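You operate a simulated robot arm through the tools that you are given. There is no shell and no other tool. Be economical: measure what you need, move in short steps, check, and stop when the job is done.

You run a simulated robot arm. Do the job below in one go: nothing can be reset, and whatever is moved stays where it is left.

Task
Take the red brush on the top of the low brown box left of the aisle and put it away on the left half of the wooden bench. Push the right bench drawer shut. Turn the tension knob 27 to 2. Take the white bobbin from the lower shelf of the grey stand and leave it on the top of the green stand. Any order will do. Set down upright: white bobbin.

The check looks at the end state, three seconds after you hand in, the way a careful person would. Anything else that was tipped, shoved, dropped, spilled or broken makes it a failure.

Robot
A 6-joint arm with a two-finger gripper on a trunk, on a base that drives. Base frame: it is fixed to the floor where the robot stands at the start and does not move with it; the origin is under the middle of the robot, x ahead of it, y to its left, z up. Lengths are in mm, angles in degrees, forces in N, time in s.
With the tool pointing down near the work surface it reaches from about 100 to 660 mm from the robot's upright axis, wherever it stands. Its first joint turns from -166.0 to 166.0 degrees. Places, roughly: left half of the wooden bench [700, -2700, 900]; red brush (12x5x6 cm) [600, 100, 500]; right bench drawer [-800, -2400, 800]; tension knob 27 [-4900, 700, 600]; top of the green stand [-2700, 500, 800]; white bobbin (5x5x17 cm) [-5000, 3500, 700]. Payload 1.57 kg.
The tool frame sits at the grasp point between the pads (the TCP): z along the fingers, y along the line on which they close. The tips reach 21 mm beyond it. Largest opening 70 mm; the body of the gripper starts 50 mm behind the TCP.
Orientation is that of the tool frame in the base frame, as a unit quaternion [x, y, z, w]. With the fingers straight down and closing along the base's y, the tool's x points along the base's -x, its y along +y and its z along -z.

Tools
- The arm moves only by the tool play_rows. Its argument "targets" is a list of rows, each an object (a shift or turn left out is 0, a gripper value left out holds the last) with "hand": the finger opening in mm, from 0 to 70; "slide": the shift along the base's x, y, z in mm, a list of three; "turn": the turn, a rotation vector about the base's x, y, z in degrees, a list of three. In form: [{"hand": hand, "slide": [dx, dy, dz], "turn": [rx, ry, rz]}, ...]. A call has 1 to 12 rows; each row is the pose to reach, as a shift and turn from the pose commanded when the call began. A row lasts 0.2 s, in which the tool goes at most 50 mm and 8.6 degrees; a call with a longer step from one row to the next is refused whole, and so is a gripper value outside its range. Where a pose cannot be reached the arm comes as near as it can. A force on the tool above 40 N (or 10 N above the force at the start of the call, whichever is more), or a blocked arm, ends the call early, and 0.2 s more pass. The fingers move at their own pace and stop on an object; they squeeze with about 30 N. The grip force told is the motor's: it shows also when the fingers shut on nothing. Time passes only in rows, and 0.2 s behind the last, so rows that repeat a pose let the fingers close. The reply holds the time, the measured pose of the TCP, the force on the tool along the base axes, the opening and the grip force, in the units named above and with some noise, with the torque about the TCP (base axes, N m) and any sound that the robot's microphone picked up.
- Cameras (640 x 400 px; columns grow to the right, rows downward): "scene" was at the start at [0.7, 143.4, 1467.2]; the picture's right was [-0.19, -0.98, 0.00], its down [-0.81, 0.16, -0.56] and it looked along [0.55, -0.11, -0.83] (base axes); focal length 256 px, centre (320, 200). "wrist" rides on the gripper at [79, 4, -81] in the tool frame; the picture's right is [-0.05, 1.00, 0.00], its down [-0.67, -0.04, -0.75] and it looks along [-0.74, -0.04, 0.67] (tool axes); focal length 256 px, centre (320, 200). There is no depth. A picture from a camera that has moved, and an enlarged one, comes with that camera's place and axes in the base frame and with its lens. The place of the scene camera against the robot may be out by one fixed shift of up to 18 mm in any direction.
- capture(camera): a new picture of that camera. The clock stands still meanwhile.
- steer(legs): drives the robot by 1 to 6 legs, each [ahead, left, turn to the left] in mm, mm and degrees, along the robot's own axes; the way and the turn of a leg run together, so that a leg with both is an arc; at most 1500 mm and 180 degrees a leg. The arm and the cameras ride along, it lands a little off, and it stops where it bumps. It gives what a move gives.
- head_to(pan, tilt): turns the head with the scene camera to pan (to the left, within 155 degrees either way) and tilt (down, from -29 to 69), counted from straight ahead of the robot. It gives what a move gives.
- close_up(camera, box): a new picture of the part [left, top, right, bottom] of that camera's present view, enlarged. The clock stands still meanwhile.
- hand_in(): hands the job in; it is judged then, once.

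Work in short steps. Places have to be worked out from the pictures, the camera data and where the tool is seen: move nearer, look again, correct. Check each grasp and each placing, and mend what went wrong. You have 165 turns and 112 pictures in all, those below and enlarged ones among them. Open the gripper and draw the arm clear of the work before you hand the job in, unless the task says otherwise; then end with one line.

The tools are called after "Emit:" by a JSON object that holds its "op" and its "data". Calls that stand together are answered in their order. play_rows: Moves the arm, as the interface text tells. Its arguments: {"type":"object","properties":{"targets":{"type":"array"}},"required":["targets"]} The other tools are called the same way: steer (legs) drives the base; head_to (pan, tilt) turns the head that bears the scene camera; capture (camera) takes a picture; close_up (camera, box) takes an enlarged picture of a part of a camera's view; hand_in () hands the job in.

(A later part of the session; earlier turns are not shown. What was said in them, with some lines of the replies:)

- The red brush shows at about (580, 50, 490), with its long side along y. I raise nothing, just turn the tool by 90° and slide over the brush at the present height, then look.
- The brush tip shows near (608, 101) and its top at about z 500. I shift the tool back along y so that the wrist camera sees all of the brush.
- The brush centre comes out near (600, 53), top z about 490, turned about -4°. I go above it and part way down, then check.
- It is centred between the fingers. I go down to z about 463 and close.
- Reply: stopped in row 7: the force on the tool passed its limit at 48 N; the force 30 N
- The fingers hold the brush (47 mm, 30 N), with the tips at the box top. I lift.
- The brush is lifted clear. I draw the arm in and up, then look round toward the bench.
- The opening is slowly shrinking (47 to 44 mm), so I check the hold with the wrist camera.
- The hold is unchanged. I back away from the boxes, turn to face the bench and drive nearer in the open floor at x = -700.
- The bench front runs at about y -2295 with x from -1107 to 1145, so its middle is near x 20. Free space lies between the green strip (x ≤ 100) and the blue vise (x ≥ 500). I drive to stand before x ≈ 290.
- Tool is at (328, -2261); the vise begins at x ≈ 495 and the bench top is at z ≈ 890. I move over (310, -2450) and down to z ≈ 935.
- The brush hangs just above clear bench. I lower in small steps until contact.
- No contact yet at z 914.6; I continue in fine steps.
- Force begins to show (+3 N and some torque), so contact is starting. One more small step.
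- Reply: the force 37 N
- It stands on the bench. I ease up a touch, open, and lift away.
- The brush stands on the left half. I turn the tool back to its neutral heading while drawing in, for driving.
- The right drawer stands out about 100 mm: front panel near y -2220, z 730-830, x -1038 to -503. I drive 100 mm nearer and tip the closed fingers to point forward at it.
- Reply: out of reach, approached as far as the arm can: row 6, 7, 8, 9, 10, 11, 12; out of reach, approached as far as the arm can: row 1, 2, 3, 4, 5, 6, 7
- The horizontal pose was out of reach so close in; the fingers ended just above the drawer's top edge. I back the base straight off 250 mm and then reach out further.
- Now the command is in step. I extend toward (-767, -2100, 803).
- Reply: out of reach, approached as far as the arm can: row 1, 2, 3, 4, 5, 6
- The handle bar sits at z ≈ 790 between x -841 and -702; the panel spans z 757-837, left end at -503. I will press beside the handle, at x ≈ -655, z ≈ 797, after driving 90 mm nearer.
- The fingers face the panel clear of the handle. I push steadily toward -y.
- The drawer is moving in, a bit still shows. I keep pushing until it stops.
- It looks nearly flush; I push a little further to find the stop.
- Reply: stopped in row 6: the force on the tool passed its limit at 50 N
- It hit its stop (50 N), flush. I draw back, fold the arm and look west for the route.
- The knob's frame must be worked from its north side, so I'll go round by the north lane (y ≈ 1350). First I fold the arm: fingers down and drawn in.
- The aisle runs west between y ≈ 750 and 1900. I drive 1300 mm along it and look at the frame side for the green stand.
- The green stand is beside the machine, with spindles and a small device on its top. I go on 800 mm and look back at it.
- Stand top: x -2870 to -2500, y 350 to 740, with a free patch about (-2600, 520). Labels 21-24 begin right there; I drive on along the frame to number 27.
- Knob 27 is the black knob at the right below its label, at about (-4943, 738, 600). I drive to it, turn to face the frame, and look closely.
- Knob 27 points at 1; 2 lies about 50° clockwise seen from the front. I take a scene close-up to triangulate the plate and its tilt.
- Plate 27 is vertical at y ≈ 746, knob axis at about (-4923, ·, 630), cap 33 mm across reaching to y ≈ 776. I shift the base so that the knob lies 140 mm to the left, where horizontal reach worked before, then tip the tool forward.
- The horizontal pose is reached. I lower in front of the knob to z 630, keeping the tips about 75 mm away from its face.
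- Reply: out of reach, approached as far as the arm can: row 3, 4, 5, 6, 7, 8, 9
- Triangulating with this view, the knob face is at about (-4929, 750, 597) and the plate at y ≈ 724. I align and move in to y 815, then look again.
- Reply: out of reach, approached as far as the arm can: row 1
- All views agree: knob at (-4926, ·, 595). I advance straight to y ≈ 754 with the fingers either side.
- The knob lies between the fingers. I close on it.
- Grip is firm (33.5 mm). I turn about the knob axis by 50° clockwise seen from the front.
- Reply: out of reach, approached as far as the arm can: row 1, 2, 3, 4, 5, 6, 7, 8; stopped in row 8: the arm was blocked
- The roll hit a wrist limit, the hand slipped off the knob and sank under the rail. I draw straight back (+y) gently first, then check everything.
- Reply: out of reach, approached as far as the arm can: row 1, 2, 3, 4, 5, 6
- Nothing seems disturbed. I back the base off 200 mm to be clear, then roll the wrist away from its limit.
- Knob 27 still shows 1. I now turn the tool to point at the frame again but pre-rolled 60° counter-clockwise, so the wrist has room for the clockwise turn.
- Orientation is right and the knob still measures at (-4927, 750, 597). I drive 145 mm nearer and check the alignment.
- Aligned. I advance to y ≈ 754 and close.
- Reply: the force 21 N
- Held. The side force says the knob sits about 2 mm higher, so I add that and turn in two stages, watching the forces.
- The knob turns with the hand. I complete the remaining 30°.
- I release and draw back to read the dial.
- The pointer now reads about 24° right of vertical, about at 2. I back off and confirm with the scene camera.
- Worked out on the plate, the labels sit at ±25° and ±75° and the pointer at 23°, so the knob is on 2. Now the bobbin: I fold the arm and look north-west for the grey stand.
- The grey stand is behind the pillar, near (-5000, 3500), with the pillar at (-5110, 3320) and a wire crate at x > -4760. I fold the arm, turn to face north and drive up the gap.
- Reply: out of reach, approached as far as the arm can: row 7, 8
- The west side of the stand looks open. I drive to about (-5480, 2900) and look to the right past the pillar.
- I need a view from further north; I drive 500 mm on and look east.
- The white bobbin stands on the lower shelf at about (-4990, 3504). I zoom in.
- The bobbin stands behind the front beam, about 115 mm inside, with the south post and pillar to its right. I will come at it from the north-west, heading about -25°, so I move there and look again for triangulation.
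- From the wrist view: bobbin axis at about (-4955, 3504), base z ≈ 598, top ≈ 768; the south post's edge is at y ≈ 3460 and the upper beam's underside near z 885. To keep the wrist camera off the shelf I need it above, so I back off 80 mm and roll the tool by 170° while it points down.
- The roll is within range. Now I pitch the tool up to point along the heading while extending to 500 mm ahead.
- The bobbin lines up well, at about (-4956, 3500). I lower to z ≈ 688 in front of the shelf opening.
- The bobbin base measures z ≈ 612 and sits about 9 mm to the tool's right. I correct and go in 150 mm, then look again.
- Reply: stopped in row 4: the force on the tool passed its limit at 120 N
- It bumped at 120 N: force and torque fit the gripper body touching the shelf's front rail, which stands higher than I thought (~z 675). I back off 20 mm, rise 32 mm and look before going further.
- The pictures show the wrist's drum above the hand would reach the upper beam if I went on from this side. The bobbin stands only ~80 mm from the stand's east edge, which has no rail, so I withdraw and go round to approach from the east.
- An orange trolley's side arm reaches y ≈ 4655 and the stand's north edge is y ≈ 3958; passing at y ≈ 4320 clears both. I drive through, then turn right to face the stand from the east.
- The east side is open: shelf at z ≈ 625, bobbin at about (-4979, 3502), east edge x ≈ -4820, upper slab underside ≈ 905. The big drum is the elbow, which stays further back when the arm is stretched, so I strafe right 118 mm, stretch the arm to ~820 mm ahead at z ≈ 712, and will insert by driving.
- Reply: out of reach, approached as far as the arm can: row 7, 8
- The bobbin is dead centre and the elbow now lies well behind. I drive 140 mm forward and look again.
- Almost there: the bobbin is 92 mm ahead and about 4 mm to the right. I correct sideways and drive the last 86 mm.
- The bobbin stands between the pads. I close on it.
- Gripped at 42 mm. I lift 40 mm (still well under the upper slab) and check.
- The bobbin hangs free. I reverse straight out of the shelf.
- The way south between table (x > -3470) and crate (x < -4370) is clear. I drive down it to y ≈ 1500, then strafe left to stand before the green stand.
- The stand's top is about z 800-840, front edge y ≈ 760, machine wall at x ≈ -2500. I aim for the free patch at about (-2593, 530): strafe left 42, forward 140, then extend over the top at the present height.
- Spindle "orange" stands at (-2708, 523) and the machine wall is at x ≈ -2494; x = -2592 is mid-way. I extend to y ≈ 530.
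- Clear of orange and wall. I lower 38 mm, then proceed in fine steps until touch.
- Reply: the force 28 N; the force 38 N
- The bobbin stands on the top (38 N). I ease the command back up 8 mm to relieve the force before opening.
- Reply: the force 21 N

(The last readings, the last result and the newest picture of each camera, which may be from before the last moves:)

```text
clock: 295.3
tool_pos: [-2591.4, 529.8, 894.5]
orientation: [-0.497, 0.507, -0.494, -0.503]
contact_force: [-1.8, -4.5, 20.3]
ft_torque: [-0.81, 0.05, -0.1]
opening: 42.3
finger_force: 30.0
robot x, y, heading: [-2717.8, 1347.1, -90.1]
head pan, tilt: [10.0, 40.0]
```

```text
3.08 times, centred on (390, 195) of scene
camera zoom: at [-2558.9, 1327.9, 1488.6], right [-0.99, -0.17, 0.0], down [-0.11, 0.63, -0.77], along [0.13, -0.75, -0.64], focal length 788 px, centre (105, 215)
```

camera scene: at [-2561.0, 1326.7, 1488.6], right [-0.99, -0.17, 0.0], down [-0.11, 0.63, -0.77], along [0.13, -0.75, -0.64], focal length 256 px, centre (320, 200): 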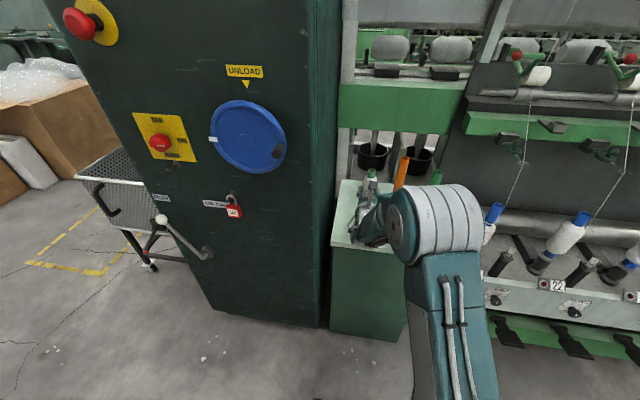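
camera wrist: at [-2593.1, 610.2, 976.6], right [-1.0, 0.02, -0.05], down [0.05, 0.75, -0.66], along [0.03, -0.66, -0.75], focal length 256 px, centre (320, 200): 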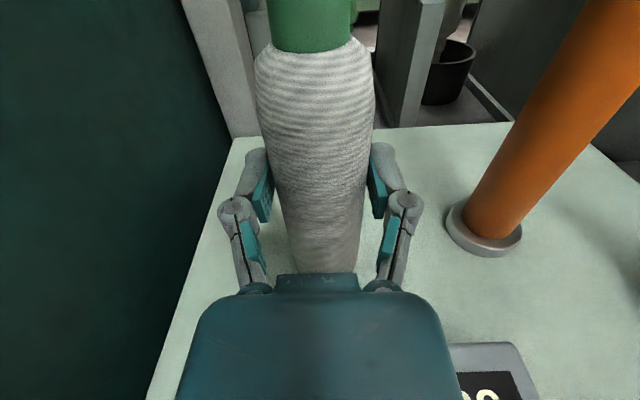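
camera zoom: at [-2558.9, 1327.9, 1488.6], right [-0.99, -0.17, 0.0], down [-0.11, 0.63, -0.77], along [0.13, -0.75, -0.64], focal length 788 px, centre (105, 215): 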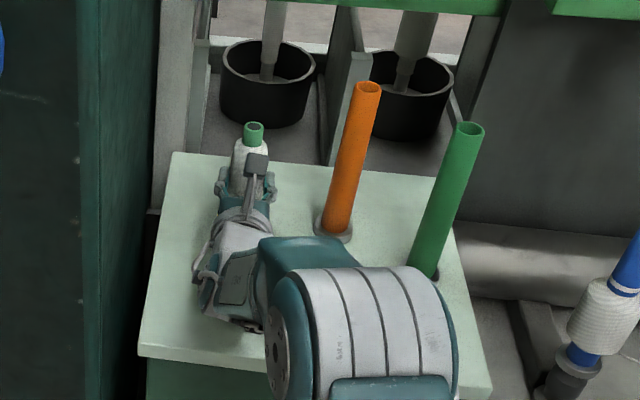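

Residual load bears on the far edge, so a slight tilt may exist; I ease up 2 mm more, then open gently.

Emit:
{"op": "play_rows", "data": {"targets": [{"slide": [0, 0, 2]}, {"slide": [0, 0, 2]}]}}

Emit:
{"op": "play_rows", "data": {"targets": [{"hand": 46}, {"hand": 50}, {"hand": 56}, {"hand": 62}, {"hand": 66}, {"hand": 66}]}}

Emit:
{"op": "capture", "data": {"camera": "wrist"}}

```text
clock: 295.9
tool_pos: [-2591.3, 528.5, 892.7]
orientation: [-0.496, 0.508, -0.492, -0.504]
contact_force: [-1.8, -5.5, 13.2]
ft_torque: [-0.78, 0.04, -0.07]
opening: 41.9
finger_force: 29.8
robot x, y, heading: [-2716.5, 1352.8, -90.2]
head pan, tilt: [10.0, 40.0]
```

```text
clock: 297.3
tool_pos: [-2590.9, 528.8, 894.0]
orientation: [-0.497, 0.508, -0.492, -0.503]
contact_force: [-0.5, -0.3, 0.7]
ft_torque: [0.01, 0.02, 0.01]
opening: 65.9
finger_force: 0.2
robot x, y, heading: [-2714.6, 1352.2, -90.3]
head pan, tilt: [10.0, 40.0]
```

```text
15 pictures are left
camera wrist: at [-2592.8, 610.2, 974.5], right [-1.0, 0.02, -0.05], down [0.05, 0.75, -0.66], along [0.03, -0.66, -0.75], focal length 256 px, centre (320, 200)
```

wrist: 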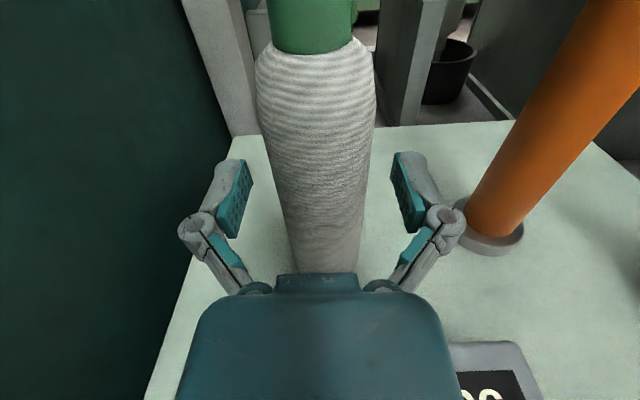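

It stands freely. I withdraw straight back along the tool axis, slowly.

Emit:
{"op": "play_rows", "data": {"targets": [{"slide": [0, 10, 0]}, {"slide": [0, 25, 0]}, {"slide": [1, 45, 0]}, {"slide": [1, 70, 0]}, {"slide": [1, 100, 5]}, {"slide": [1, 135, 15]}, {"slide": [1, 170, 30]}, {"slide": [1, 205, 50]}, {"slide": [1, 240, 70]}, {"slide": [1, 240, 70]}]}}

Emit:
{"op": "capture", "data": {"camera": "wrist"}}

Emit:
{"op": "capture", "data": {"camera": "scene"}}

```text
clock: 299.5
tool_pos: [-2589.9, 768.5, 964.4]
orientation: [-0.496, 0.508, -0.492, -0.504]
contact_force: [-0.3, 0.6, 0.4]
ft_torque: [-0.01, -0.02, 0.0]
opening: 66.0
finger_force: 0.0
robot x, y, heading: [-2714.2, 1353.6, -90.2]
head pan, tilt: [10.0, 40.0]
```

```text
14 pictures are left
camera wrist: at [-2591.9, 849.9, 1044.6], right [-1.0, 0.02, -0.05], down [0.05, 0.75, -0.66], along [0.03, -0.66, -0.75], focal length 256 px, centre (320, 200)
```

wrist: 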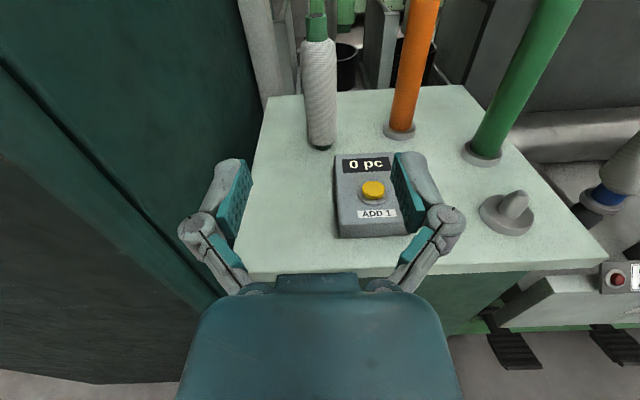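

```text
13 pictures are left
camera scene: at [-2558.3, 1327.3, 1488.4], right [-0.99, -0.17, 0.0], down [-0.11, 0.63, -0.77], along [0.13, -0.75, -0.64], focal length 256 px, centre (320, 200)
```

scene: 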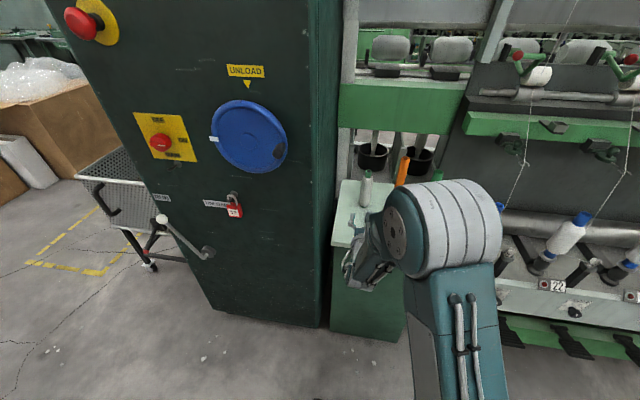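

The bobbin stands upright on the green stand and the counter and spindles are untouched. I back clear and hand in.

Emit:
{"op": "steer", "data": {"legs": [[-200, 0, 0]]}}

Emit:
{"op": "close_up", "data": {"camera": "scene", "box": [310, 90, 470, 220]}}

```text
clock: 301.1
tool_pos: [-2590.1, 968.1, 964.9]
orientation: [-0.495, 0.508, -0.492, -0.505]
contact_force: [0.1, -0.7, 0.3]
ft_torque: [0.01, 0.02, 0.0]
opening: 66.0
finger_force: 0.1
robot x, y, heading: [-2715.5, 1551.5, -90.6]
head pan, tilt: [10.0, 40.0]
```

```text
3.08 times, centred on (390, 155) of scene
camera zoom: at [-2557.0, 1526.5, 1488.4], right [-0.99, -0.17, 0.0], down [-0.11, 0.63, -0.77], along [0.13, -0.75, -0.64], focal length 788 px, centre (105, 338)
```

zoom: 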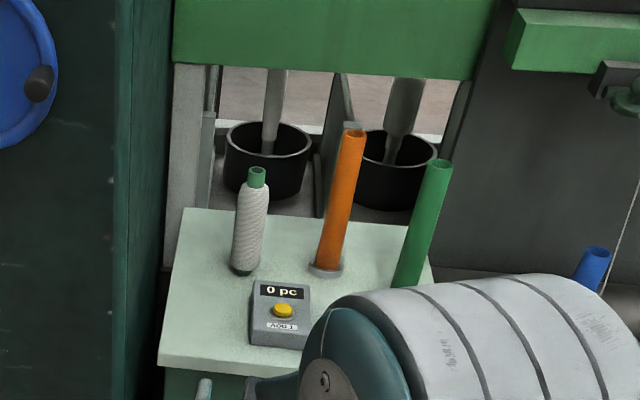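

All four parts are in place, the gripper is open and the arm is clear, so I hand in.

Emit:
{"op": "hand_in", "data": {}}

```text
The job is handed in.
```

All four jobs are done and handed in: the red brush is on the left half of the bench, the right drawer is shut, tension knob 27 is on 2, and the white bobbin stands upright on the green stand. On the way, the gripper bumped the grey stand's front rail once (120 N) and slipped off the knob on the first try; I saw nothing moved by either.
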